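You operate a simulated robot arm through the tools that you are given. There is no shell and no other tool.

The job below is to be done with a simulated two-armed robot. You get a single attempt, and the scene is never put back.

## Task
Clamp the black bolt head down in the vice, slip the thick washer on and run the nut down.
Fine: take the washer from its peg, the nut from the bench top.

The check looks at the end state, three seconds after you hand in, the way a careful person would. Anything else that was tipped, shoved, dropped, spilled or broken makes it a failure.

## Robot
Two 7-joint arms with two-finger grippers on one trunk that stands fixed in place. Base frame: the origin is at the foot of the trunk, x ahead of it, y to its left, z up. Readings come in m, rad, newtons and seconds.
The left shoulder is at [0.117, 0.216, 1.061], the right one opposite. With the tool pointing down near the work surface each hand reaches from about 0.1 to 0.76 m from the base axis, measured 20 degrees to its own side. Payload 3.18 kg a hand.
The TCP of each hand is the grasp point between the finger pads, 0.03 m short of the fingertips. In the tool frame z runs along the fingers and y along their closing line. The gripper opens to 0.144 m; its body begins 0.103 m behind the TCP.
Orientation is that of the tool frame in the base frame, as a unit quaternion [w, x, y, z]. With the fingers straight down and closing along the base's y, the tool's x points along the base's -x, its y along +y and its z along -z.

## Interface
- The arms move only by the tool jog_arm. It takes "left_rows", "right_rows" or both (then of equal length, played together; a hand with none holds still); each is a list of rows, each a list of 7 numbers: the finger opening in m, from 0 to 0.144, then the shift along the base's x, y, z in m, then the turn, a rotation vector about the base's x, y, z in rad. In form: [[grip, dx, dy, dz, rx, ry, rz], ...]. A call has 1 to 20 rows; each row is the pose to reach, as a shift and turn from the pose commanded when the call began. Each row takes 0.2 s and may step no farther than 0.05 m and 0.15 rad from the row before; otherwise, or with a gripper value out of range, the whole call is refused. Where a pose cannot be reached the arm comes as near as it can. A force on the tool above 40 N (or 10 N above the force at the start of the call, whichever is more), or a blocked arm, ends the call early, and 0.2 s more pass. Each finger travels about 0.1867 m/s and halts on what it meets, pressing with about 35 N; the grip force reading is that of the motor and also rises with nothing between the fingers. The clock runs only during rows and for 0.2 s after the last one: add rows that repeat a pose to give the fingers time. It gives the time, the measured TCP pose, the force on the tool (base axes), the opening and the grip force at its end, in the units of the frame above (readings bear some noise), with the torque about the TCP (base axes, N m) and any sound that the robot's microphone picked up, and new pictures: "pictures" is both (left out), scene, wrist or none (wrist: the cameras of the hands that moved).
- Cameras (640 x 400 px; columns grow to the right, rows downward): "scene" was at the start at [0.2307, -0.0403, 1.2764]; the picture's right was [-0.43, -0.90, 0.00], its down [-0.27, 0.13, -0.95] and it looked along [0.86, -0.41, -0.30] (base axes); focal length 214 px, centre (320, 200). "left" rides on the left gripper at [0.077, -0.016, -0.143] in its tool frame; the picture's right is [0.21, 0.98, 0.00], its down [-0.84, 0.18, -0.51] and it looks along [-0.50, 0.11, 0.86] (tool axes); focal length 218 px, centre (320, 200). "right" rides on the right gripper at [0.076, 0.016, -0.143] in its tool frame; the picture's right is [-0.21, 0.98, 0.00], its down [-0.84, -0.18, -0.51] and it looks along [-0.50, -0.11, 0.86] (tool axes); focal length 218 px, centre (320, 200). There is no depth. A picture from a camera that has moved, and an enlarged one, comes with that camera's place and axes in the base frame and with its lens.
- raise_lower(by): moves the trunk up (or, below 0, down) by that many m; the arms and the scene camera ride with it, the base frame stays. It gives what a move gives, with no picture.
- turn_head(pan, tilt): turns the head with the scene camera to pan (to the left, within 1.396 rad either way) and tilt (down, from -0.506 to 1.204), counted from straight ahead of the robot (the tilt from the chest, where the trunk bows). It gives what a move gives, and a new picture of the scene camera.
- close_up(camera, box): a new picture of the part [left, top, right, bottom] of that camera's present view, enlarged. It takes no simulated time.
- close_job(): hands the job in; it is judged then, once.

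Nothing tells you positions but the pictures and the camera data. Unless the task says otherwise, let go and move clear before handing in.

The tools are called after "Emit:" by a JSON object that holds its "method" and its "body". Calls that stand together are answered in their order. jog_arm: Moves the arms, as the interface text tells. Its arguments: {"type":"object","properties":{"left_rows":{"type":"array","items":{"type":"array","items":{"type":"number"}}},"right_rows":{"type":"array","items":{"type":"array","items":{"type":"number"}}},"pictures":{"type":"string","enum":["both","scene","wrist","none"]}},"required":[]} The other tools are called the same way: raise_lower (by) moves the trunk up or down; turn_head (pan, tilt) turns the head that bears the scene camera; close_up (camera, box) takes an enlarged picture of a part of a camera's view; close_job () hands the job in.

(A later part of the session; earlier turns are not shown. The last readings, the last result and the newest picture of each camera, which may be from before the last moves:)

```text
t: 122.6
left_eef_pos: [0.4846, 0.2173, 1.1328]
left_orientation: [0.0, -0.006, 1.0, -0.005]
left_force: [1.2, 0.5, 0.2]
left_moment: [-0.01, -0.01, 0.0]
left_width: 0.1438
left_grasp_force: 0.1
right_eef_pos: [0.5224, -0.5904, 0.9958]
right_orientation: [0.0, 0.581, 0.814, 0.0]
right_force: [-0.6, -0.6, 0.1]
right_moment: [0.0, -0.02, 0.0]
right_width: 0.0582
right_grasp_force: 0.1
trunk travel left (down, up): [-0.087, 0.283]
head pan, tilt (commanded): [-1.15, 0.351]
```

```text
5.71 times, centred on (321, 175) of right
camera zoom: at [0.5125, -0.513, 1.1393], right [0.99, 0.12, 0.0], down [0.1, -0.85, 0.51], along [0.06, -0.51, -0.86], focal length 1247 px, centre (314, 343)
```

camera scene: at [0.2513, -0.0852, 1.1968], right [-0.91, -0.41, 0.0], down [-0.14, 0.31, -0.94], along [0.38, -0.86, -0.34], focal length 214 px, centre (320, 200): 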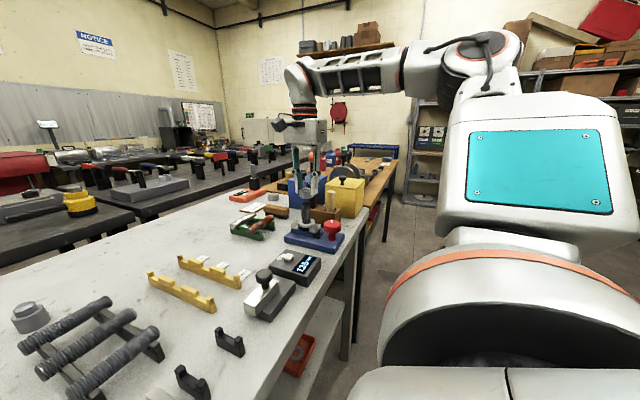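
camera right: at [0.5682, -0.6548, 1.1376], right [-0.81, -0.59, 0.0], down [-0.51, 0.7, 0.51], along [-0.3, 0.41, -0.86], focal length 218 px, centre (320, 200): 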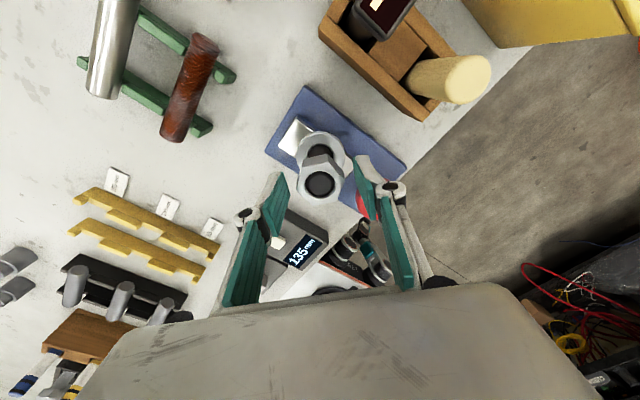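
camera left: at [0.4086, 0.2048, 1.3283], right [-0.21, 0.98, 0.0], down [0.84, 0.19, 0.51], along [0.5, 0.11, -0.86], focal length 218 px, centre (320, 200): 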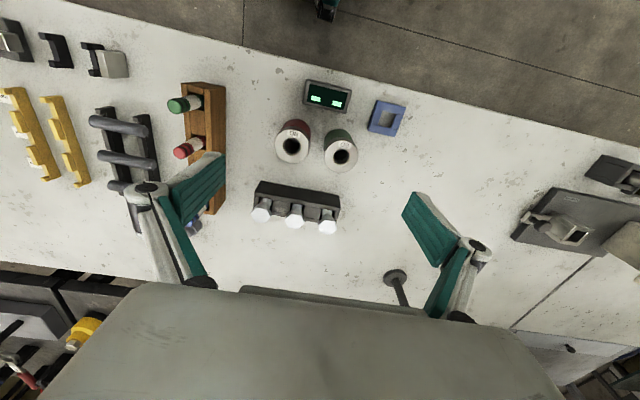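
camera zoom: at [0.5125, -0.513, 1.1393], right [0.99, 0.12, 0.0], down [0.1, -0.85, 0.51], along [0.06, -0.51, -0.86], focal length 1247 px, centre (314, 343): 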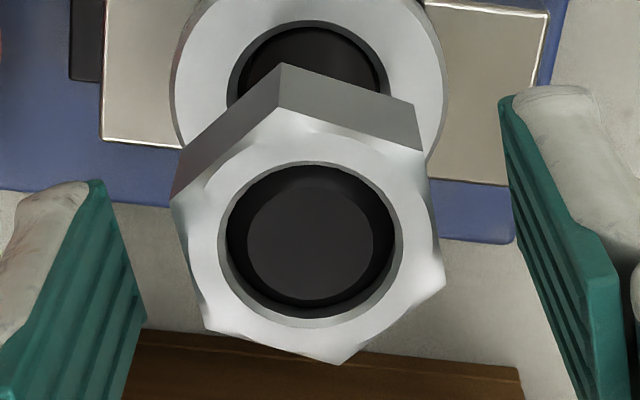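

Aligned and centred. Third stroke: grip and turn, with a 0.5 mm trim in x.

Emit:
{"method": "jog_arm", "body": {"right_rows": [[0.045, -0.0005, 0, 0, 0, 0, 0], [0.03, -0.0005, 0, 0, 0, 0, 0], [0.03, -0.0005, 0, 0, 0, 0, 0], [0.03, -0.0005, 0, -0.0003, 0, 0, -0.15], [0.03, -0.0005, 0, -0.0005, 0, 0, -0.3], [0.03, -0.0005, 0, -0.0008, 0, 0, -0.45], [0.03, -0.0005, 0, -0.0011, 0, 0, -0.6], [0.03, -0.0005, 0, -0.0014, 0, 0, -0.75], [0.03, -0.0005, 0, -0.0016, 0, 0, -0.9], [0.03, -0.0005, 0, -0.0019, 0, 0, -1.05], [0.03, -0.0005, 0, -0.0022, 0, 0, -1.2], [0.03, -0.0005, 0, -0.0024, 0, 0, -1.35], [0.03, -0.0005, 0, -0.0027, 0, 0, -1.5], [0.03, -0.0005, 0, -0.003, 0, 0, -1.65], [0.03, -0.0005, 0, -0.0032, 0, 0, -1.8], [0.03, -0.0005, 0, -0.0035, 0, 0, -1.95], [0.03, -0.0005, 0, -0.0038, 0, 0, -2.1], [0.03, -0.0005, 0, -0.0041, 0, 0, -2.25], [0.03, -0.0005, 0, -0.0043, 0, 0, -2.4], [0.03, -0.0005, 0, -0.0046, 0, 0, -2.55]], "pictures": "none"}}

Emit:
{"method": "jog_arm", "body": {"right_rows": [[0.03, 0, 0, -0.0003, 0, 0, -0.15], [0.03, 0, 0, -0.0005, 0, 0, -0.3], [0.03, 0, 0, -0.0008, 0, 0, -0.45], [0.03, 0, 0, -0.0011, 0, 0, -0.6], [0.03, 0, 0, -0.0014, 0, 0, -0.75], [0.03, 0, 0, -0.0016, 0, 0, -0.9], [0.03, 0, 0, -0.0019, 0, 0, -1.05], [0.03, 0, 0, -0.0022, 0, 0, -1.2], [0.03, 0, 0, -0.0024, 0, 0, -1.35], [0.03, 0, 0, -0.0027, 0, 0, -1.5], [0.03, 0, 0, -0.003, 0, 0, -1.65], [0.03, 0, 0, -0.0032, 0, 0, -1.8], [0.03, 0, 0, -0.0035, 0, 0, -1.95], [0.03, 0, 0, -0.0038, 0, 0, -2.1], [0.03, 0, 0, -0.0041, 0, 0, -2.25], [0.03, 0, 0, -0.0043, 0, 0, -2.4], [0.03, 0, 0, -0.0046, 0, 0, -2.55], [0.03, 0, 0, -0.0048, 0, 0, -2.686]], "pictures": "none"}}

Emit:
{"method": "close_up", "body": {"camera": "scene", "box": [288, 185, 328, 225]}}

Emit:
{"method": "close_up", "body": {"camera": "right", "box": [285, 140, 357, 210]}}

```text
t: 126.8
left_eef_pos: [0.4851, 0.2177, 1.132]
left_orientation: [0.0, -0.006, 1.0, -0.005]
left_force: [0.3, -0.5, 0.8]
left_moment: [0.01, -0.03, 0.02]
left_width: 0.1438
left_grasp_force: 0.0
right_eef_pos: [0.5219, -0.59, 0.9924]
right_orientation: [0.0, 0.947, -0.321, 0.0]
right_force: [3.2, 3.7, 4.8]
right_moment: [0.23, -0.21, 0.01]
right_width: 0.0354
right_grasp_force: 35.5
trunk travel left (down, up): [-0.087, 0.283]
head pan, tilt (commanded): [-1.15, 0.351]
```

```text
t: 130.6
left_eef_pos: [0.485, 0.2172, 1.1321]
left_orientation: [0.0, -0.006, 1.0, -0.004]
left_force: [0.3, 0.0, 0.7]
left_moment: [0.01, 0.0, -0.03]
left_width: 0.144
left_grasp_force: 0.0
right_eef_pos: [0.5218, -0.5921, 0.9865]
right_orientation: [0.001, 0.097, 0.995, 0.0]
right_force: [0.6, -0.7, -1.8]
right_moment: [-0.08, -0.01, 0.01]
right_width: 0.0357
right_grasp_force: 35.1
trunk travel left (down, up): [-0.087, 0.283]
head pan, tilt (commanded): [-1.15, 0.351]
```

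```text
10.00 times, centred on (308, 205) of scene
camera zoom: at [0.2509, -0.0853, 1.1971], right [-0.91, -0.41, 0.0], down [-0.14, 0.31, -0.94], along [0.38, -0.86, -0.34], focal length 2145 px, centre (440, 150)
```

zoom: 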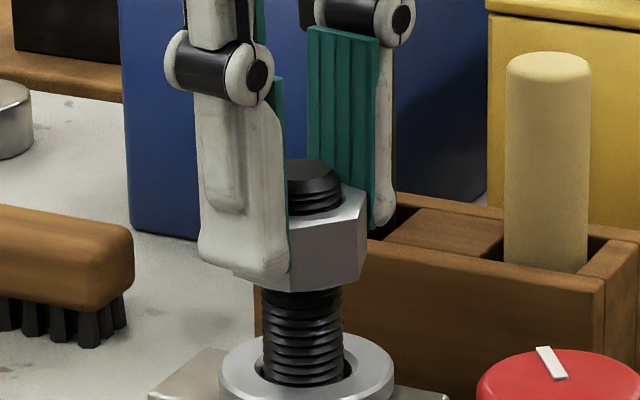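

```text
5.71 times, centred on (321, 175) of right
camera zoom: at [0.4498, -0.5605, 1.1295], right [0.4, 0.92, 0.0], down [0.79, -0.34, 0.51], along [0.47, -0.2, -0.86], focal length 1247 px, centre (314, 343)
```

zoom: 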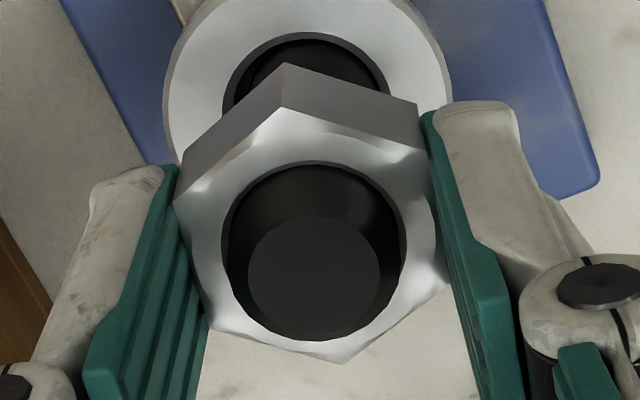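

The bolt end now protrudes through the nut, with negligible side forces; about 33 mm remain. I release and swing back 300° for stroke four.

Emit:
{"method": "jog_arm", "body": {"right_rows": [[0.045, 0, 0, 0, 0, 0, 0], [0.058, 0, 0, 0, 0, 0, 0], [0.058, 0, 0, 0.001, 0, 0, 0.12], [0.058, 0, 0, 0.001, 0, 0, 0.27], [0.058, 0, 0, 0.001, 0, 0, 0.42], [0.058, 0, 0, 0.001, 0, 0, 0.57], [0.058, 0, 0, 0.001, 0, 0, 0.72], [0.058, 0, 0, 0.001, 0, 0, 0.87], [0.058, 0, 0, 0.001, 0, 0, 1.02], [0.058, 0, 0, 0.001, 0, 0, 1.17], [0.058, 0, 0, 0.001, 0, 0, 1.32], [0.058, 0, 0, 0.001, 0, 0, 1.47], [0.058, 0, 0, 0.001, 0, 0, 1.62], [0.058, 0, 0, 0.001, 0, 0, 1.77], [0.058, 0, 0, 0.001, 0, 0, 1.92], [0.058, 0, 0, 0.001, 0, 0, 2.07], [0.058, 0, 0, 0.001, 0, 0, 2.22], [0.058, 0, 0, 0.001, 0, 0, 2.37], [0.058, 0, 0, 0.001, 0, 0, 2.52], [0.058, 0, 0, 0.001, 0, 0, 2.67]], "pictures": "none"}}

Emit:
{"method": "jog_arm", "body": {"right_rows": [[0.058, 0, 0, 0, 0, 0, 0.15], [0.058, 0, 0, 0, 0, 0, 0.3], [0.058, 0, 0, 0, 0, 0, 0.45], [0.058, 0, 0, 0, 0, 0, 0.6], [0.058, 0, 0, 0, 0, 0, 0.75], [0.058, 0, 0, 0, 0, 0, 0.9], [0.058, 0, 0, 0, 0, 0, 1.05], [0.058, 0, 0, 0, 0, 0, 1.2], [0.058, 0, 0, 0, 0, 0, 1.35], [0.058, 0, 0, 0, 0, 0, 1.5], [0.058, 0, 0, 0, 0, 0, 1.65], [0.058, 0, 0, 0, 0, 0, 1.8], [0.058, 0, 0, 0, 0, 0, 1.95], [0.058, 0, 0, 0, 0, 0, 2.1], [0.058, 0, 0, 0, 0, 0, 2.25], [0.058, 0, 0, 0, 0, 0, 2.4], [0.058, 0, 0, 0, 0, 0, 2.566]], "pictures": "none"}}

Emit:
{"method": "close_up", "body": {"camera": "right", "box": [285, 140, 357, 210]}}

```text
t: 134.8
left_eef_pos: [0.4827, 0.2168, 1.1328]
left_orientation: [0.0, -0.005, 1.0, -0.004]
left_force: [0.1, -0.2, 0.5]
left_moment: [0.01, -0.01, 0.0]
left_width: 0.1442
left_grasp_force: 0.1
right_eef_pos: [0.5209, -0.5915, 0.9882]
right_orientation: [0.0, 0.946, -0.325, -0.001]
right_force: [-0.6, 0.0, -0.1]
right_moment: [-0.01, 0.02, -0.04]
right_width: 0.0578
right_grasp_force: 0.1
trunk travel left (down, up): [-0.087, 0.283]
head pan, tilt (commanded): [-1.15, 0.351]
```

```text
refused: row 17 steps farther than a row can; nothing moved
```

```text
5.71 times, centred on (321, 175) of right
camera zoom: at [0.5718, -0.6508, 1.1307], right [-0.77, -0.64, 0.0], down [-0.55, 0.66, 0.51], along [-0.33, 0.39, -0.86], focal length 1247 px, centre (314, 343)
```

zoom: 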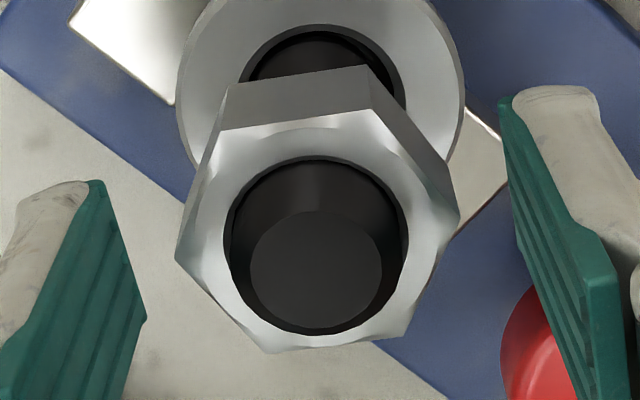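

The second part was refused because its last step was too long. I redo it with one more row to complete the 300° return.

Emit:
{"method": "jog_arm", "body": {"right_rows": [[0.058, 0, 0, 0, 0, 0, 0.15], [0.058, 0, 0, 0, 0, 0, 0.3], [0.058, 0, 0, 0, 0, 0, 0.45], [0.058, 0, 0, 0, 0, 0, 0.6], [0.058, 0, 0, 0, 0, 0, 0.75], [0.058, 0, 0, 0, 0, 0, 0.9], [0.058, 0, 0, 0, 0, 0, 1.05], [0.058, 0, 0, 0, 0, 0, 1.2], [0.058, 0, 0, 0, 0, 0, 1.35], [0.058, 0, 0, 0, 0, 0, 1.5], [0.058, 0, 0, 0, 0, 0, 1.65], [0.058, 0, 0, 0, 0, 0, 1.8], [0.058, 0, 0, 0, 0, 0, 1.95], [0.058, 0, 0, 0, 0, 0, 2.1], [0.058, 0, 0, 0, 0, 0, 2.25], [0.058, 0, 0, 0, 0, 0, 2.4], [0.058, 0, 0, 0, 0, 0, 2.5], [0.058, 0, 0, 0, 0, 0, 2.566]], "pictures": "none"}}

Emit:
{"method": "close_up", "body": {"camera": "right", "box": [285, 140, 357, 210]}}

```text
t: 138.6
left_eef_pos: [0.4841, 0.2171, 1.1326]
left_orientation: [-0.001, -0.006, 1.0, -0.005]
left_force: [0.0, -0.3, 0.6]
left_moment: [-0.01, 0.0, -0.03]
left_width: 0.1441
left_grasp_force: 0.0
right_eef_pos: [0.5209, -0.5914, 0.9893]
right_orientation: [0.001, 0.581, 0.814, -0.001]
right_force: [-0.2, -0.1, -0.7]
right_moment: [-0.03, -0.01, 0.01]
right_width: 0.0582
right_grasp_force: 0.0
trunk travel left (down, up): [-0.087, 0.283]
head pan, tilt (commanded): [-1.15, 0.351]
```

```text
5.71 times, centred on (321, 175) of right
camera zoom: at [0.5116, -0.5135, 1.1311], right [0.99, 0.12, 0.0], down [0.1, -0.85, 0.51], along [0.06, -0.51, -0.86], focal length 1247 px, centre (314, 343)
```

zoom: 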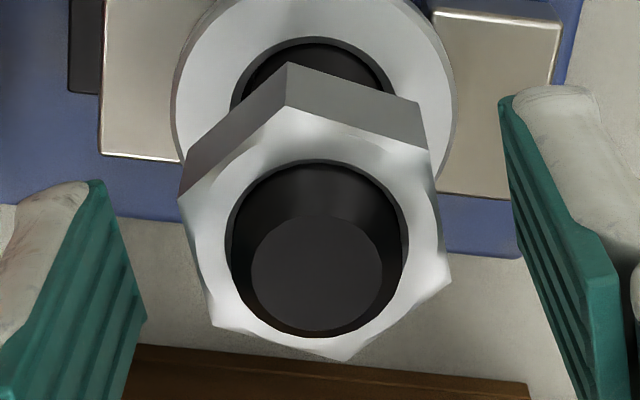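

Centred and aligned again. Stroke four: grip and turn down.

Emit:
{"method": "jog_arm", "body": {"right_rows": [[0.045, 0, 0, 0, 0, 0, 0], [0.03, 0, 0, 0, 0, 0, 0], [0.03, 0, 0, 0, 0, 0, 0], [0.03, 0, 0, -0.0003, 0, 0, -0.15], [0.03, 0, 0, -0.0005, 0, 0, -0.3], [0.03, 0, 0, -0.0008, 0, 0, -0.45], [0.03, 0, 0, -0.0011, 0, 0, -0.6], [0.03, 0, 0, -0.0014, 0, 0, -0.75], [0.03, 0, 0, -0.0016, 0, 0, -0.9], [0.03, 0, 0, -0.0019, 0, 0, -1.05], [0.03, 0, 0, -0.0022, 0, 0, -1.2], [0.03, 0, 0, -0.0024, 0, 0, -1.35], [0.03, 0, 0, -0.0027, 0, 0, -1.5], [0.03, 0, 0, -0.003, 0, 0, -1.65], [0.03, 0, 0, -0.0032, 0, 0, -1.8], [0.03, 0, 0, -0.0035, 0, 0, -1.95], [0.03, 0, 0, -0.0038, 0, 0, -2.1], [0.03, 0, 0, -0.0041, 0, 0, -2.25], [0.03, 0, 0, -0.0043, 0, 0, -2.4], [0.03, 0, 0, -0.0046, 0, 0, -2.55]], "pictures": "none"}}

Emit:
{"method": "jog_arm", "body": {"right_rows": [[0.03, 0, 0, -0.0003, 0, 0, -0.15], [0.03, 0, 0, -0.0005, 0, 0, -0.3], [0.03, 0, 0, -0.0008, 0, 0, -0.45], [0.03, 0, 0, -0.0011, 0, 0, -0.6], [0.03, 0, 0, -0.0014, 0, 0, -0.75], [0.03, 0, 0, -0.0016, 0, 0, -0.9], [0.03, 0, 0, -0.0019, 0, 0, -1.05], [0.03, 0, 0, -0.0022, 0, 0, -1.2], [0.03, 0, 0, -0.0024, 0, 0, -1.35], [0.03, 0, 0, -0.0027, 0, 0, -1.5], [0.03, 0, 0, -0.003, 0, 0, -1.65], [0.03, 0, 0, -0.0032, 0, 0, -1.8], [0.03, 0, 0, -0.0035, 0, 0, -1.95], [0.03, 0, 0, -0.0038, 0, 0, -2.1], [0.03, 0, 0, -0.0041, 0, 0, -2.25], [0.03, 0, 0, -0.0043, 0, 0, -2.4], [0.03, 0, 0, -0.0046, 0, 0, -2.55], [0.03, 0, 0, -0.0048, 0, 0, -2.686]], "pictures": "none"}}

Emit:
{"method": "close_up", "body": {"camera": "scene", "box": [288, 185, 328, 225]}}

Emit:
{"method": "close_up", "body": {"camera": "right", "box": [285, 140, 357, 210]}}

```text
t: 142.8
left_eef_pos: [0.4827, 0.2167, 1.1316]
left_orientation: [0.0, -0.005, 1.0, -0.006]
left_force: [0.1, -0.4, -0.6]
left_moment: [-0.01, -0.01, -0.01]
left_width: 0.144
left_grasp_force: 0.0
right_eef_pos: [0.522, -0.5901, 0.9836]
right_orientation: [-0.002, 0.947, -0.32, -0.002]
right_force: [2.1, 3.5, 1.9]
right_moment: [0.2, -0.24, 0.02]
right_width: 0.0356
right_grasp_force: 35.1
trunk travel left (down, up): [-0.087, 0.283]
head pan, tilt (commanded): [-1.15, 0.351]
```

```text
t: 146.6
left_eef_pos: [0.4846, 0.2171, 1.1317]
left_orientation: [0.0, -0.005, 1.0, -0.004]
left_force: [-0.1, -0.2, -0.1]
left_moment: [0.0, 0.04, 0.02]
left_width: 0.144
left_grasp_force: 0.1
right_eef_pos: [0.5221, -0.5915, 0.9793]
right_orientation: [0.002, 0.098, 0.995, -0.001]
right_force: [-3.7, 1.6, -4.0]
right_moment: [0.13, 0.26, 0.01]
right_width: 0.0359
right_grasp_force: 35.3
trunk travel left (down, up): [-0.087, 0.283]
head pan, tilt (commanded): [-1.15, 0.351]
```

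```text
10.00 times, centred on (308, 205) of scene
camera zoom: at [0.2507, -0.0851, 1.1971], right [-0.91, -0.41, 0.0], down [-0.14, 0.31, -0.94], along [0.38, -0.86, -0.34], focal length 2145 px, centre (440, 150)
```

zoom: 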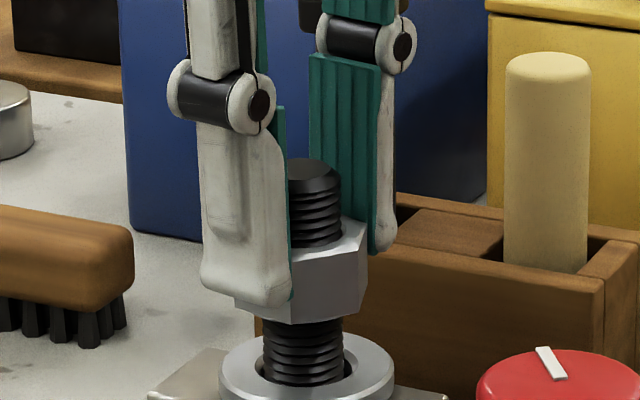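

```text
5.71 times, centred on (321, 175) of right
camera zoom: at [0.4496, -0.5609, 1.1212], right [0.4, 0.92, 0.0], down [0.79, -0.34, 0.51], along [0.47, -0.2, -0.86], focal length 1247 px, centre (314, 343)
```

zoom: 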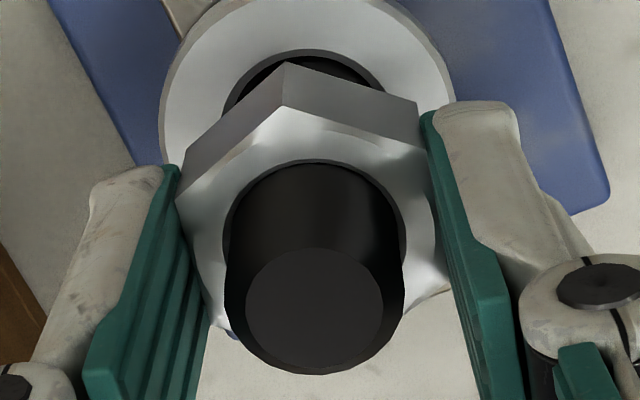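

Another 10 mm gained; about 23 mm remain. I release and swing back for stroke five.

Emit:
{"method": "jog_arm", "body": {"right_rows": [[0.045, 0, 0, 0, 0, 0, 0], [0.058, 0, 0, 0, 0, 0, 0], [0.058, 0, 0, -0.002, 0, 0, 0.12], [0.058, 0, 0, -0.002, 0, 0, 0.27], [0.058, 0, 0, -0.002, 0, 0, 0.42], [0.058, 0, 0, -0.002, 0, 0, 0.57], [0.058, 0, 0, -0.002, 0, 0, 0.72], [0.058, 0, 0, -0.002, 0, 0, 0.87], [0.058, 0, 0, -0.002, 0, 0, 1.02], [0.058, 0, 0, -0.002, 0, 0, 1.17], [0.058, 0, 0, -0.002, 0, 0, 1.32], [0.058, 0, 0, -0.002, 0, 0, 1.47], [0.058, 0, 0, -0.002, 0, 0, 1.62], [0.058, 0, 0, -0.002, 0, 0, 1.77], [0.058, 0, 0, -0.002, 0, 0, 1.92], [0.058, 0, 0, -0.002, 0, 0, 2.07], [0.058, 0, 0, -0.002, 0, 0, 2.22], [0.058, 0, 0, -0.002, 0, 0, 2.37], [0.058, 0, 0, -0.002, 0, 0, 2.52], [0.058, 0, 0, -0.002, 0, 0, 2.67]], "pictures": "none"}}

Emit:
{"method": "jog_arm", "body": {"right_rows": [[0.058, 0, 0, 0, 0, 0, 0.15], [0.058, 0, 0, 0, 0, 0, 0.3], [0.058, 0, 0, 0, 0, 0, 0.45], [0.058, 0, 0, 0, 0, 0, 0.6], [0.058, 0, 0, 0, 0, 0, 0.75], [0.058, 0, 0, 0, 0, 0, 0.9], [0.058, 0, 0, 0, 0, 0, 1.05], [0.058, 0, 0, 0, 0, 0, 1.2], [0.058, 0, 0, 0, 0, 0, 1.35], [0.058, 0, 0, 0, 0, 0, 1.5], [0.058, 0, 0, 0, 0, 0, 1.65], [0.058, 0, 0, 0, 0, 0, 1.8], [0.058, 0, 0, 0, 0, 0, 1.95], [0.058, 0, 0, 0, 0, 0, 2.1], [0.058, 0, 0, 0, 0, 0, 2.25], [0.058, 0, 0, 0, 0, 0, 2.4], [0.058, 0, 0, 0, 0, 0, 2.5], [0.058, 0, 0, 0, 0, 0, 2.566]], "pictures": "none"}}

Emit:
{"method": "close_up", "body": {"camera": "right", "box": [285, 140, 357, 210]}}

Emit:
{"method": "close_up", "body": {"camera": "scene", "box": [288, 185, 328, 225]}}

```text
t: 150.8
left_eef_pos: [0.4836, 0.2171, 1.1324]
left_orientation: [0.0, -0.006, 1.0, -0.004]
left_force: [0.2, 0.2, 0.6]
left_moment: [-0.03, 0.01, 0.0]
left_width: 0.1441
left_grasp_force: 0.0
right_eef_pos: [0.5221, -0.5907, 0.9771]
right_orientation: [0.0, 0.946, -0.325, -0.001]
right_force: [-0.5, 0.5, -0.5]
right_moment: [0.0, 0.05, 0.05]
right_width: 0.0581
right_grasp_force: 0.0
trunk travel left (down, up): [-0.087, 0.283]
head pan, tilt (commanded): [-1.15, 0.351]
```

```text
t: 154.6
left_eef_pos: [0.4839, 0.218, 1.1325]
left_orientation: [0.0, -0.006, 1.0, -0.004]
left_force: [-0.4, 0.8, 0.3]
left_moment: [-0.01, 0.01, 0.01]
left_width: 0.144
left_grasp_force: 0.1
right_eef_pos: [0.5216, -0.5905, 0.9775]
right_orientation: [0.001, 0.581, 0.814, -0.001]
right_force: [-0.5, 0.4, 0.2]
right_moment: [-0.03, -0.01, -0.01]
right_width: 0.0581
right_grasp_force: 0.0
trunk travel left (down, up): [-0.087, 0.283]
head pan, tilt (commanded): [-1.15, 0.351]
```

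```text
5.71 times, centred on (321, 175) of right
camera zoom: at [0.5119, -0.5133, 1.1201], right [0.99, 0.12, 0.0], down [0.1, -0.85, 0.51], along [0.06, -0.51, -0.86], focal length 1247 px, centre (314, 343)
```

zoom: 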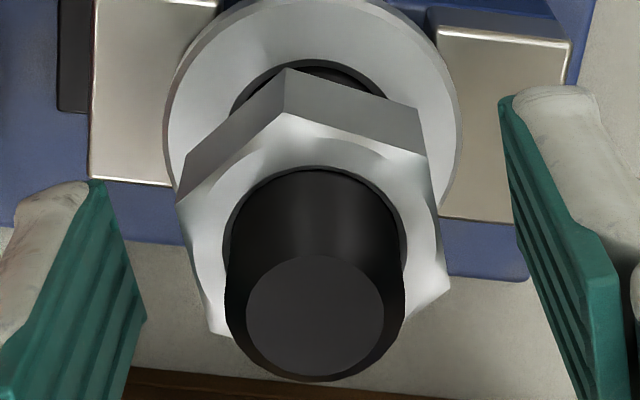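

```text
10.00 times, centred on (308, 205) of scene
camera zoom: at [0.2507, -0.085, 1.1972], right [-0.91, -0.41, 0.0], down [-0.14, 0.31, -0.94], along [0.38, -0.86, -0.34], focal length 2145 px, centre (440, 150)
```

zoom: 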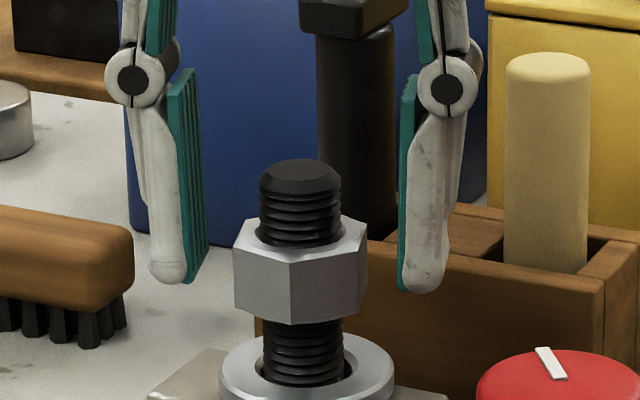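

Good alignment. Stroke five: grip and turn down.

Emit:
{"method": "jog_arm", "body": {"right_rows": [[0.045, 0, 0, 0, 0, 0, 0], [0.03, 0, 0, 0, 0, 0, 0], [0.03, 0, 0, 0, 0, 0, 0], [0.03, 0, 0, -0.0003, 0, 0, -0.15], [0.03, 0, 0, -0.0005, 0, 0, -0.3], [0.03, 0, 0, -0.0008, 0, 0, -0.45], [0.03, 0, 0, -0.0011, 0, 0, -0.6], [0.03, 0, 0, -0.0014, 0, 0, -0.75], [0.03, 0, 0, -0.0016, 0, 0, -0.9], [0.03, 0, 0, -0.0019, 0, 0, -1.05], [0.03, 0, 0, -0.0022, 0, 0, -1.2], [0.03, 0, 0, -0.0024, 0, 0, -1.35], [0.03, 0, 0, -0.0027, 0, 0, -1.5], [0.03, 0, 0, -0.003, 0, 0, -1.65], [0.03, 0, 0, -0.0032, 0, 0, -1.8], [0.03, 0, 0, -0.0035, 0, 0, -1.95], [0.03, 0, 0, -0.0038, 0, 0, -2.1], [0.03, 0, 0, -0.0041, 0, 0, -2.25], [0.03, 0, 0, -0.0043, 0, 0, -2.4], [0.03, 0, 0, -0.0046, 0, 0, -2.55]], "pictures": "none"}}

Emit:
{"method": "jog_arm", "body": {"right_rows": [[0.03, 0, 0, -0.0003, 0, 0, -0.15], [0.03, 0, 0, -0.0005, 0, 0, -0.3], [0.03, 0, 0, -0.0008, 0, 0, -0.45], [0.03, 0, 0, -0.0011, 0, 0, -0.6], [0.03, 0, 0, -0.0014, 0, 0, -0.75], [0.03, 0, 0, -0.0016, 0, 0, -0.9], [0.03, 0, 0, -0.0019, 0, 0, -1.05], [0.03, 0, 0, -0.0022, 0, 0, -1.2], [0.03, 0, 0, -0.0024, 0, 0, -1.35], [0.03, 0, 0, -0.0027, 0, 0, -1.5], [0.03, 0, 0, -0.003, 0, 0, -1.65], [0.03, 0, 0, -0.0032, 0, 0, -1.8], [0.03, 0, 0, -0.0035, 0, 0, -1.95], [0.03, 0, 0, -0.0038, 0, 0, -2.1], [0.03, 0, 0, -0.0041, 0, 0, -2.25], [0.03, 0, 0, -0.0043, 0, 0, -2.4], [0.03, 0, 0, -0.0046, 0, 0, -2.55], [0.03, 0, 0, -0.0048, 0, 0, -2.686]], "pictures": "none"}}

Emit:
{"method": "close_up", "body": {"camera": "scene", "box": [288, 185, 328, 225]}}

Emit:
{"method": "close_up", "body": {"camera": "right", "box": [285, 140, 357, 210]}}

```text
t: 158.8
left_eef_pos: [0.4823, 0.2182, 1.1323]
left_orientation: [0.001, -0.005, 1.0, -0.004]
left_force: [-0.2, 0.2, -0.2]
left_moment: [0.0, 0.0, 0.0]
left_width: 0.1441
left_grasp_force: 0.0
right_eef_pos: [0.5214, -0.591, 0.9732]
right_orientation: [0.0, 0.947, -0.321, 0.0]
right_force: [6.0, -8.3, 12.4]
right_moment: [-0.35, -0.32, 0.0]
right_width: 0.0353
right_grasp_force: 35.0
trunk travel left (down, up): [-0.087, 0.283]
head pan, tilt (commanded): [-1.15, 0.351]
```

```text
t: 162.6
left_eef_pos: [0.4826, 0.2183, 1.1322]
left_orientation: [0.0, -0.006, 1.0, -0.005]
left_force: [-0.1, 0.1, -0.6]
left_moment: [0.02, -0.01, -0.03]
left_width: 0.144
left_grasp_force: 0.1
right_eef_pos: [0.5209, -0.5897, 0.9671]
right_orientation: [0.001, 0.098, 0.995, 0.0]
right_force: [-5.8, 4.0, 0.1]
right_moment: [0.18, 0.32, -0.01]
right_width: 0.0354
right_grasp_force: 34.4
trunk travel left (down, up): [-0.087, 0.283]
head pan, tilt (commanded): [-1.15, 0.351]
```

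```text
10.00 times, centred on (308, 205) of scene
camera zoom: at [0.2501, -0.0846, 1.1973], right [-0.91, -0.41, 0.0], down [-0.14, 0.31, -0.94], along [0.38, -0.86, -0.34], focal length 2145 px, centre (440, 150)
```

zoom: 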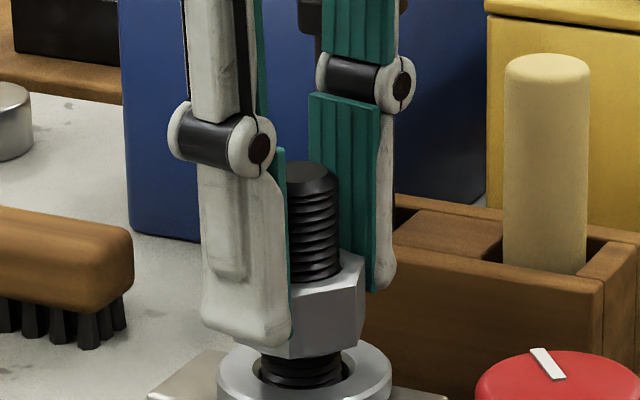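

```text
5.71 times, centred on (321, 175) of right
camera zoom: at [0.4489, -0.5598, 1.1099], right [0.4, 0.92, 0.0], down [0.79, -0.34, 0.51], along [0.47, -0.2, -0.86], focal length 1247 px, centre (314, 343)
```

zoom: 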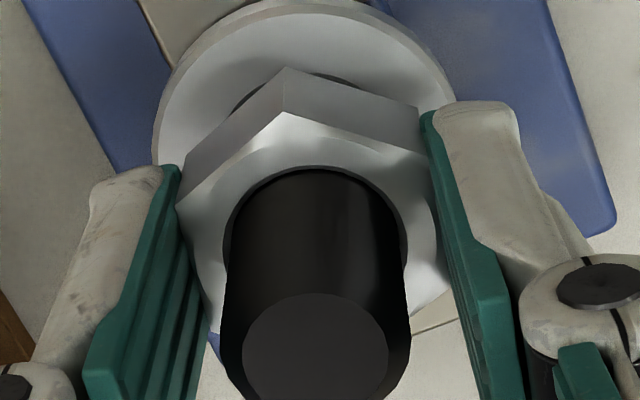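

The nut is about 11 mm above the washer now. I release and swing back for stroke six.

Emit:
{"method": "jog_arm", "body": {"right_rows": [[0.045, 0, 0, 0, 0, 0, 0], [0.058, 0, 0, 0, 0, 0, 0], [0.058, 0, 0, -0.001, 0, 0, 0.12], [0.058, 0, 0, -0.001, 0, 0, 0.27], [0.058, 0, 0, -0.001, 0, 0, 0.42], [0.058, 0, 0, -0.001, 0, 0, 0.57], [0.058, 0, 0, -0.001, 0, 0, 0.72], [0.058, 0, 0, -0.001, 0, 0, 0.87], [0.058, 0, 0, -0.001, 0, 0, 1.02], [0.058, 0, 0, -0.001, 0, 0, 1.17], [0.058, 0, 0, -0.001, 0, 0, 1.32], [0.058, 0, 0, -0.001, 0, 0, 1.47], [0.058, 0, 0, -0.001, 0, 0, 1.62], [0.058, 0, 0, -0.001, 0, 0, 1.77], [0.058, 0, 0, -0.001, 0, 0, 1.92], [0.058, 0, 0, -0.001, 0, 0, 2.07], [0.058, 0, 0, -0.001, 0, 0, 2.22], [0.058, 0, 0, -0.001, 0, 0, 2.37], [0.058, 0, 0, -0.001, 0, 0, 2.52], [0.058, 0, 0, -0.001, 0, 0, 2.67]], "pictures": "none"}}

Emit:
{"method": "jog_arm", "body": {"right_rows": [[0.058, 0, 0, 0, 0, 0, 0.15], [0.058, 0, 0, 0, 0, 0, 0.3], [0.058, 0, 0, 0, 0, 0, 0.45], [0.058, 0, 0, 0, 0, 0, 0.6], [0.058, 0, 0, 0, 0, 0, 0.75], [0.058, 0, 0, 0, 0, 0, 0.9], [0.058, 0, 0, 0, 0, 0, 1.05], [0.058, 0, 0, 0, 0, 0, 1.2], [0.058, 0, 0, 0, 0, 0, 1.35], [0.058, 0, 0, 0, 0, 0, 1.5], [0.058, 0, 0, 0, 0, 0, 1.65], [0.058, 0, 0, 0, 0, 0, 1.8], [0.058, 0, 0, 0, 0, 0, 1.95], [0.058, 0, 0, 0, 0, 0, 2.1], [0.058, 0, 0, 0, 0, 0, 2.25], [0.058, 0, 0, 0, 0, 0, 2.4], [0.058, 0, 0, 0, 0, 0, 2.5], [0.058, 0, 0, 0, 0, 0, 2.566]], "pictures": "none"}}

Emit:
{"method": "close_up", "body": {"camera": "right", "box": [285, 140, 357, 210]}}

Emit:
{"method": "close_up", "body": {"camera": "scene", "box": [288, 190, 328, 230]}}

```text
t: 166.8
left_eef_pos: [0.4837, 0.2182, 1.1329]
left_orientation: [0.0, -0.006, 1.0, -0.004]
left_force: [-0.4, -0.4, -0.5]
left_moment: [-0.02, 0.02, -0.04]
left_width: 0.144
left_grasp_force: 0.0
right_eef_pos: [0.5222, -0.5921, 0.9675]
right_orientation: [-0.001, 0.946, -0.325, 0.0]
right_force: [0.3, -0.8, 0.3]
right_moment: [0.0, 0.01, 0.02]
right_width: 0.0581
right_grasp_force: 0.0
trunk travel left (down, up): [-0.087, 0.283]
head pan, tilt (commanded): [-1.15, 0.351]
```

```text
t: 170.6
left_eef_pos: [0.4845, 0.2165, 1.1321]
left_orientation: [0.0, -0.005, 1.0, -0.004]
left_force: [-0.5, -0.9, -0.9]
left_moment: [-0.01, 0.02, 0.0]
left_width: 0.1443
left_grasp_force: 0.1
right_eef_pos: [0.5225, -0.5915, 0.9659]
right_orientation: [0.0, 0.581, 0.814, 0.0]
right_force: [-1.0, -0.4, -0.3]
right_moment: [-0.01, 0.01, 0.02]
right_width: 0.0582
right_grasp_force: 0.0
trunk travel left (down, up): [-0.087, 0.283]
head pan, tilt (commanded): [-1.15, 0.351]
```

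```text
5.71 times, centred on (321, 175) of right
camera zoom: at [0.5119, -0.5135, 1.109], right [0.99, 0.12, 0.0], down [0.1, -0.85, 0.51], along [0.06, -0.51, -0.86], focal length 1247 px, centre (314, 343)
```

zoom: 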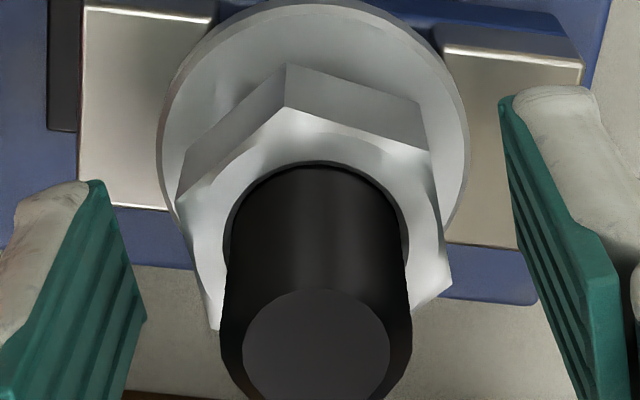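

```text
10.00 times, centred on (308, 210) of scene
camera zoom: at [0.2507, -0.085, 1.1972], right [-0.91, -0.41, 0.0], down [-0.14, 0.31, -0.94], along [0.38, -0.86, -0.34], focal length 2145 px, centre (440, 100)
```

zoom: 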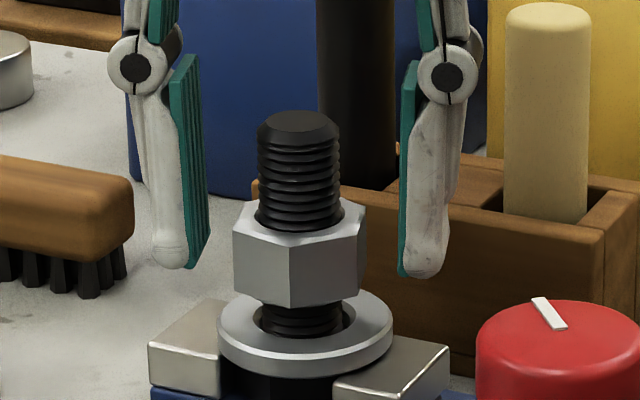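

About 11 mm remain, so stroke six will not bottom out yet. Grip and turn down.

Emit:
{"method": "jog_arm", "body": {"right_rows": [[0.045, 0, 0, 0, 0, 0, 0], [0.03, 0, 0, 0, 0, 0, 0], [0.03, 0, 0, 0, 0, 0, 0], [0.03, 0, 0, -0.0003, 0, 0, -0.15], [0.03, 0, 0, -0.0005, 0, 0, -0.3], [0.03, 0, 0, -0.0008, 0, 0, -0.45], [0.03, 0, 0, -0.0011, 0, 0, -0.6], [0.03, 0, 0, -0.0014, 0, 0, -0.75], [0.03, 0, 0, -0.0016, 0, 0, -0.9], [0.03, 0, 0, -0.0019, 0, 0, -1.05], [0.03, 0, 0, -0.0022, 0, 0, -1.2], [0.03, 0, 0, -0.0024, 0, 0, -1.35], [0.03, 0, 0, -0.0027, 0, 0, -1.5], [0.03, 0, 0, -0.003, 0, 0, -1.65], [0.03, 0, 0, -0.0032, 0, 0, -1.8], [0.03, 0, 0, -0.0035, 0, 0, -1.95], [0.03, 0, 0, -0.0038, 0, 0, -2.1], [0.03, 0, 0, -0.0041, 0, 0, -2.25], [0.03, 0, 0, -0.0043, 0, 0, -2.4], [0.03, 0, 0, -0.0046, 0, 0, -2.55]], "pictures": "none"}}

Emit:
{"method": "close_up", "body": {"camera": "scene", "box": [288, 190, 328, 230]}}

```text
t: 174.8
left_eef_pos: [0.4831, 0.2159, 1.1329]
left_orientation: [-0.001, -0.005, 1.0, -0.004]
left_force: [0.4, -0.4, -0.2]
left_moment: [0.01, 0.0, 0.0]
left_width: 0.1438
left_grasp_force: 0.0
right_eef_pos: [0.5223, -0.5903, 0.9613]
right_orientation: [0.0, 0.947, -0.321, -0.002]
right_force: [-7.6, 3.8, -6.9]
right_moment: [0.11, 0.5, 0.01]
right_width: 0.0357
right_grasp_force: 34.8
trunk travel left (down, up): [-0.087, 0.283]
head pan, tilt (commanded): [-1.15, 0.351]
```

```text
10.00 times, centred on (308, 210) of scene
camera zoom: at [0.2504, -0.0852, 1.1971], right [-0.91, -0.41, 0.0], down [-0.14, 0.31, -0.94], along [0.38, -0.86, -0.34], focal length 2145 px, centre (440, 100)
```

zoom: 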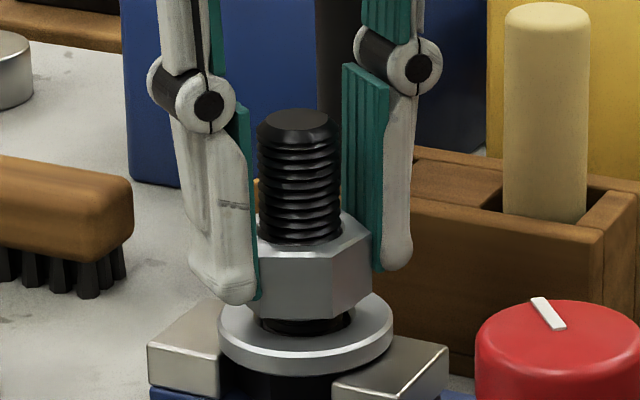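

Still clear of the washer. I continue the rest of this stroke.

Emit:
{"method": "jog_arm", "body": {"right_rows": [[0.03, -0.0003, 0, -0.0005, 0, 0, -0.15], [0.03, -0.0003, 0, -0.001, 0, 0, -0.3], [0.03, -0.0003, 0, -0.0013, 0, 0, -0.45], [0.03, -0.0003, 0, -0.0016, 0, 0, -0.6], [0.03, -0.0003, 0, -0.0018, 0, 0, -0.75], [0.03, -0.0003, 0, -0.0021, 0, 0, -0.9], [0.03, -0.0003, 0, -0.0024, 0, 0, -1.05], [0.03, -0.0003, 0, -0.0026, 0, 0, -1.2], [0.03, -0.0003, 0, -0.0029, 0, 0, -1.35], [0.03, -0.0003, 0, -0.0032, 0, 0, -1.5], [0.03, -0.0003, 0, -0.0034, 0, 0, -1.65], [0.03, -0.0003, 0, -0.0037, 0, 0, -1.8], [0.03, -0.0003, 0, -0.004, 0, 0, -1.95], [0.03, -0.0003, 0, -0.0042, 0, 0, -2.1], [0.03, -0.0003, 0, -0.0045, 0, 0, -2.25], [0.03, -0.0003, 0, -0.0048, 0, 0, -2.4], [0.03, -0.0003, 0, -0.005, 0, 0, -2.55], [0.03, -0.0003, 0, -0.0053, 0, 0, -2.686]], "pictures": "none"}}

Emit:
{"method": "close_up", "body": {"camera": "scene", "box": [288, 190, 328, 230]}}

Emit:
{"method": "close_up", "body": {"camera": "right", "box": [285, 140, 357, 210]}}

```text
t: 178.6
left_eef_pos: [0.4853, 0.2163, 1.1309]
left_orientation: [-0.001, -0.005, 1.0, -0.004]
left_force: [-0.3, -0.3, 0.3]
left_moment: [0.0, 0.0, 0.01]
left_width: 0.144
left_grasp_force: 0.1
right_eef_pos: [0.5221, -0.5921, 0.9564]
right_orientation: [0.001, 0.098, 0.995, -0.001]
right_force: [2.5, -1.8, 0.9]
right_moment: [-0.1, -0.04, 0.01]
right_width: 0.0354
right_grasp_force: 35.1
trunk travel left (down, up): [-0.087, 0.283]
head pan, tilt (commanded): [-1.15, 0.351]
```

```text
10.00 times, centred on (308, 210) of scene
camera zoom: at [0.251, -0.0852, 1.1971], right [-0.91, -0.41, 0.0], down [-0.14, 0.31, -0.94], along [0.38, -0.86, -0.34], focal length 2145 px, centre (440, 100)
```

zoom: 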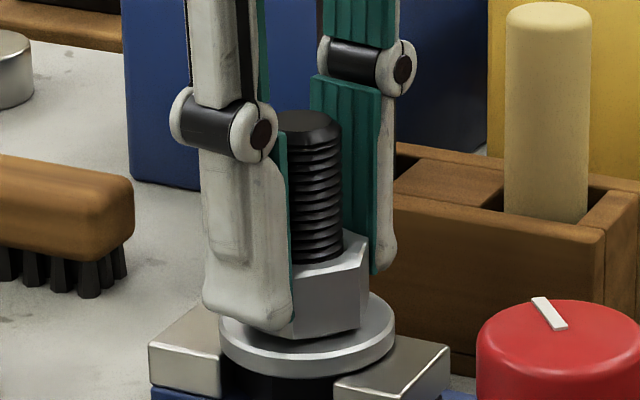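

```text
5.71 times, centred on (321, 175) of right
camera zoom: at [0.4493, -0.5599, 1.0991], right [0.4, 0.92, 0.0], down [0.79, -0.34, 0.51], along [0.47, -0.2, -0.86], focal length 1247 px, centre (314, 343)
```

zoom: 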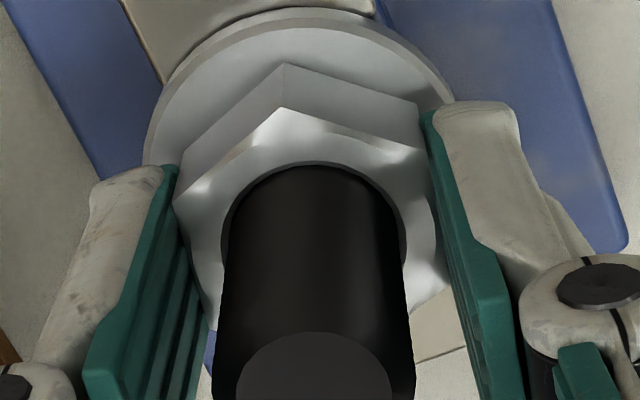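

The nut is within about 2–3 mm of the washer. I release, return 180°, and re-grip for the final tightening turn.

Emit:
{"method": "jog_arm", "body": {"right_rows": [[0.045, 0, 0, 0, 0, 0, 0], [0.058, 0, 0, 0, 0, 0, 0], [0.058, 0, 0, 0, 0, 0, 0.12], [0.058, 0, 0, 0, 0, 0, 0.27], [0.058, 0, 0, 0, 0, 0, 0.42], [0.058, 0, 0, 0, 0, 0, 0.57], [0.058, 0, 0, 0, 0, 0, 0.72], [0.058, 0, 0, 0, 0, 0, 0.87], [0.058, 0, 0, 0, 0, 0, 1.02], [0.058, 0, 0, 0, 0, 0, 1.17], [0.058, 0, 0, 0, 0, 0, 1.32], [0.058, 0, 0, 0, 0, 0, 1.47], [0.058, 0, 0, 0, 0, 0, 1.62], [0.058, 0, 0, 0, 0, 0, 1.77], [0.058, 0, 0, 0, 0, 0, 1.92], [0.058, 0, 0, 0, 0, 0, 2.07], [0.058, 0, 0, 0, 0, 0, 2.22], [0.058, 0, 0, 0, 0, 0, 2.37], [0.058, 0, 0, 0, 0, 0, 2.52], [0.058, 0, 0, 0, 0, 0, 2.67]], "pictures": "none"}}

Emit:
{"method": "jog_arm", "body": {"right_rows": [[0.058, 0, 0, 0, 0, 0, 0.14], [0.058, 0, 0, 0, 0, 0, 0.28], [0.058, 0, 0, 0, 0, 0, 0.4], [0.058, 0, 0, 0, 0, 0, 0.4716], [0.058, 0, 0, 0, 0, 0, 0.4716]], "pictures": "none"}}

Emit:
{"method": "close_up", "body": {"camera": "right", "box": [285, 140, 357, 210]}}

Emit:
{"method": "close_up", "body": {"camera": "scene", "box": [288, 190, 328, 230]}}

```text
t: 182.8
left_eef_pos: [0.4834, 0.2175, 1.1339]
left_orientation: [0.001, -0.006, 1.0, -0.004]
left_force: [-0.3, 0.2, 0.1]
left_moment: [0.0, 0.01, 0.01]
left_width: 0.1437
left_grasp_force: 0.1
right_eef_pos: [0.5226, -0.589, 0.9571]
right_orientation: [0.0, 0.946, -0.325, 0.0]
right_force: [-0.2, 0.4, -0.1]
right_moment: [0.01, 0.0, -0.02]
right_width: 0.0582
right_grasp_force: 0.1
trunk travel left (down, up): [-0.087, 0.283]
head pan, tilt (commanded): [-1.15, 0.351]
```

```text
t: 184.0
left_eef_pos: [0.4834, 0.2167, 1.1317]
left_orientation: [0.0, -0.005, 1.0, -0.004]
left_force: [-1.0, 0.6, -0.1]
left_moment: [0.0, 0.0, -0.04]
left_width: 0.1439
left_grasp_force: 0.0
right_eef_pos: [0.5219, -0.5911, 0.9565]
right_orientation: [0.0, 0.995, -0.096, 0.0]
right_force: [-0.1, -0.2, 0.2]
right_moment: [0.01, 0.02, -0.01]
right_width: 0.058
right_grasp_force: 0.1
trunk travel left (down, up): [-0.087, 0.283]
head pan, tilt (commanded): [-1.15, 0.351]
```

```text
5.71 times, centred on (321, 175) of right
camera zoom: at [0.5937, -0.6216, 1.0992], right [-0.39, -0.92, 0.0], down [-0.79, 0.34, 0.51], along [-0.47, 0.2, -0.86], focal length 1247 px, centre (314, 343)
```

zoom: 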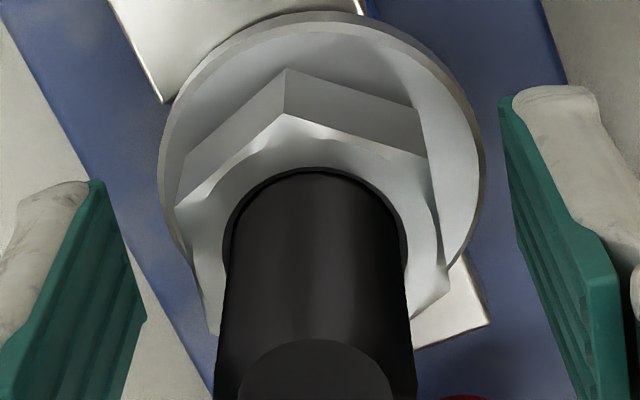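

```text
10.00 times, centred on (308, 210) of scene
camera zoom: at [0.2507, -0.085, 1.1972], right [-0.91, -0.41, 0.0], down [-0.14, 0.31, -0.94], along [0.38, -0.86, -0.34], focal length 2145 px, centre (440, 100)
```

zoom: 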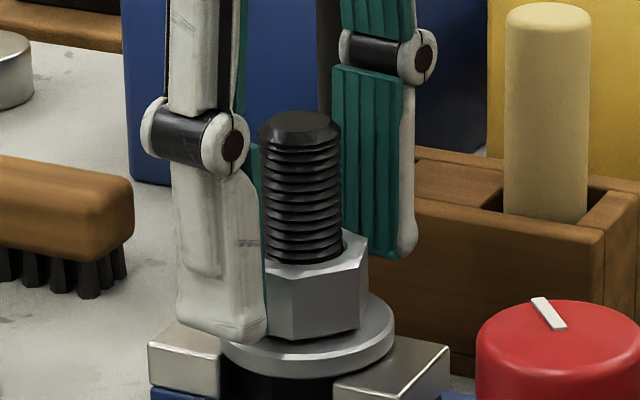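

Aligned. I grip and turn slowly, watching the torque for the nut seating on the washer.

Emit:
{"method": "jog_arm", "body": {"right_rows": [[0.045, 0, 0, 0, 0, 0, 0], [0.03, 0, 0, 0, 0, 0, 0], [0.03, 0, 0, 0, 0, 0, 0], [0.03, 0, 0, -0.0002, 0, 0, -0.12], [0.03, 0, 0, -0.0004, 0, 0, -0.24], [0.03, 0, 0, -0.0006, 0, 0, -0.36], [0.03, 0, 0, -0.0008, 0, 0, -0.48], [0.03, 0, 0, -0.001, 0, 0, -0.6], [0.03, 0, 0, -0.0012, 0, 0, -0.72], [0.03, 0, 0, -0.0014, 0, 0, -0.84]], "pictures": "none"}}

Emit:
{"method": "close_up", "body": {"camera": "scene", "box": [288, 190, 328, 230]}}

Emit:
{"method": "close_up", "body": {"camera": "right", "box": [285, 140, 357, 210]}}

```text
t: 186.2
left_eef_pos: [0.4845, 0.2171, 1.1323]
left_orientation: [0.0, -0.006, 1.0, -0.005]
left_force: [0.0, -0.6, 0.8]
left_moment: [-0.02, 0.02, 0.01]
left_width: 0.144
left_grasp_force: 0.1
right_eef_pos: [0.522, -0.5908, 0.956]
right_orientation: [0.001, 0.869, -0.495, -0.001]
right_force: [1.3, -0.4, 0.0]
right_moment: [-0.04, -0.01, 0.09]
right_width: 0.0355
right_grasp_force: 34.8
trunk travel left (down, up): [-0.087, 0.283]
head pan, tilt (commanded): [-1.15, 0.351]
```

```text
10.00 times, centred on (308, 210) of scene
camera zoom: at [0.2508, -0.0851, 1.1971], right [-0.91, -0.41, 0.0], down [-0.14, 0.31, -0.94], along [0.38, -0.86, -0.34], focal length 2145 px, centre (440, 100)
```

zoom: 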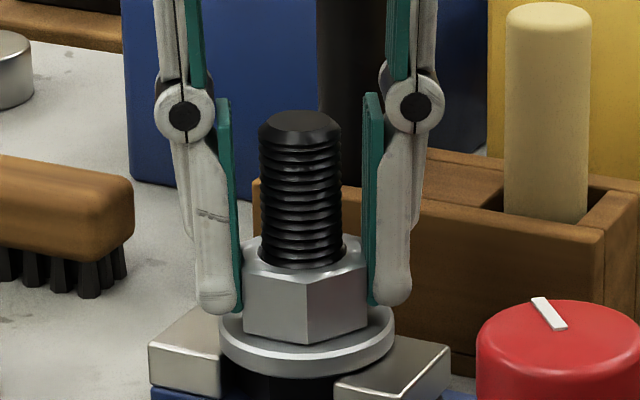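

```text
5.71 times, centred on (321, 175) of right
camera zoom: at [0.5466, -0.6657, 1.0976], right [-0.95, -0.32, 0.0], down [-0.27, 0.82, 0.51], along [-0.16, 0.48, -0.86], focal length 1247 px, centre (314, 343)
```

zoom: 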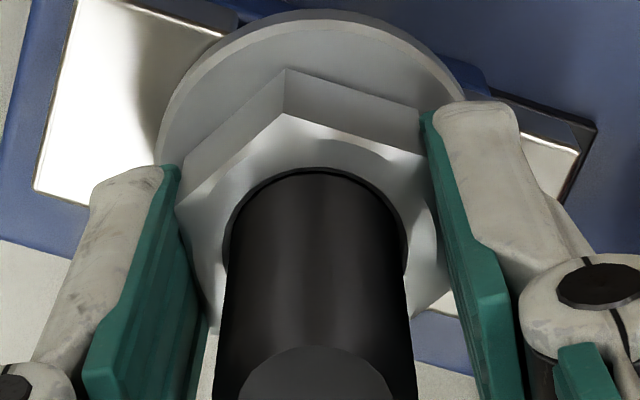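

The nut is practically on the washer and torque is just beginning to appear. I continue turning gently.

Emit:
{"method": "jog_arm", "body": {"right_rows": [[0.03, 0, 0, -0.0001, 0, 0, -0.1], [0.03, 0, 0, -0.0002, 0, 0, -0.2], [0.03, 0, 0, -0.0003, 0, 0, -0.3], [0.03, 0, 0, -0.0004, 0, 0, -0.4]], "pictures": "none"}}

Emit:
{"method": "close_up", "body": {"camera": "scene", "box": [288, 190, 328, 230]}}

Emit:
{"method": "close_up", "body": {"camera": "right", "box": [285, 140, 357, 210]}}

```text
t: 187.2
left_eef_pos: [0.4821, 0.2183, 1.133]
left_orientation: [0.0, -0.006, 1.0, -0.005]
left_force: [0.5, -0.2, 0.2]
left_moment: [-0.02, 0.02, 0.0]
left_width: 0.144
left_grasp_force: 0.0
right_eef_pos: [0.5193, -0.5901, 0.9555]
right_orientation: [-0.001, 0.753, -0.658, -0.002]
right_force: [-12.6, 5.6, 0.6]
right_moment: [0.08, 0.34, 0.57]
right_width: 0.0357
right_grasp_force: 34.5
trunk travel left (down, up): [-0.087, 0.283]
head pan, tilt (commanded): [-1.15, 0.351]
```

```text
10.00 times, centred on (308, 210) of scene
camera zoom: at [0.2495, -0.0845, 1.1975], right [-0.91, -0.41, 0.0], down [-0.14, 0.31, -0.94], along [0.38, -0.86, -0.34], focal length 2145 px, centre (440, 100)
```

zoom: 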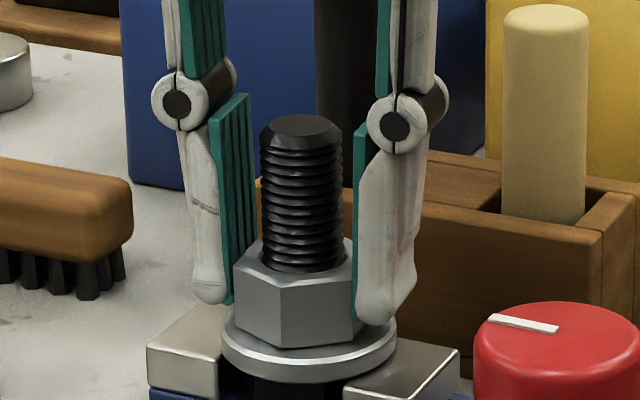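

```text
5.71 times, centred on (321, 175) of right
camera zoom: at [0.514, -0.6687, 1.0975], right [-1.0, 0.08, 0.0], down [0.07, 0.86, 0.51], along [0.04, 0.51, -0.86], focal length 1247 px, centre (314, 343)
```

zoom: 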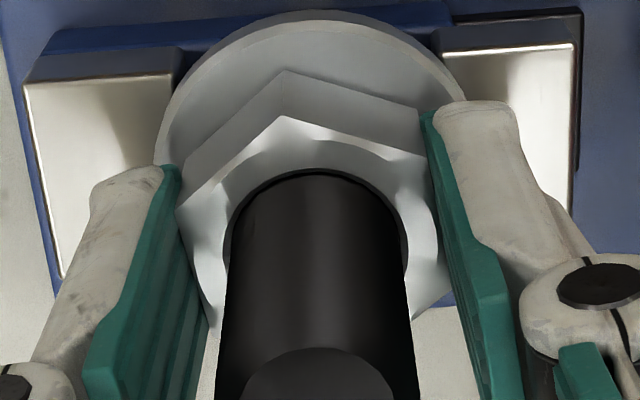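

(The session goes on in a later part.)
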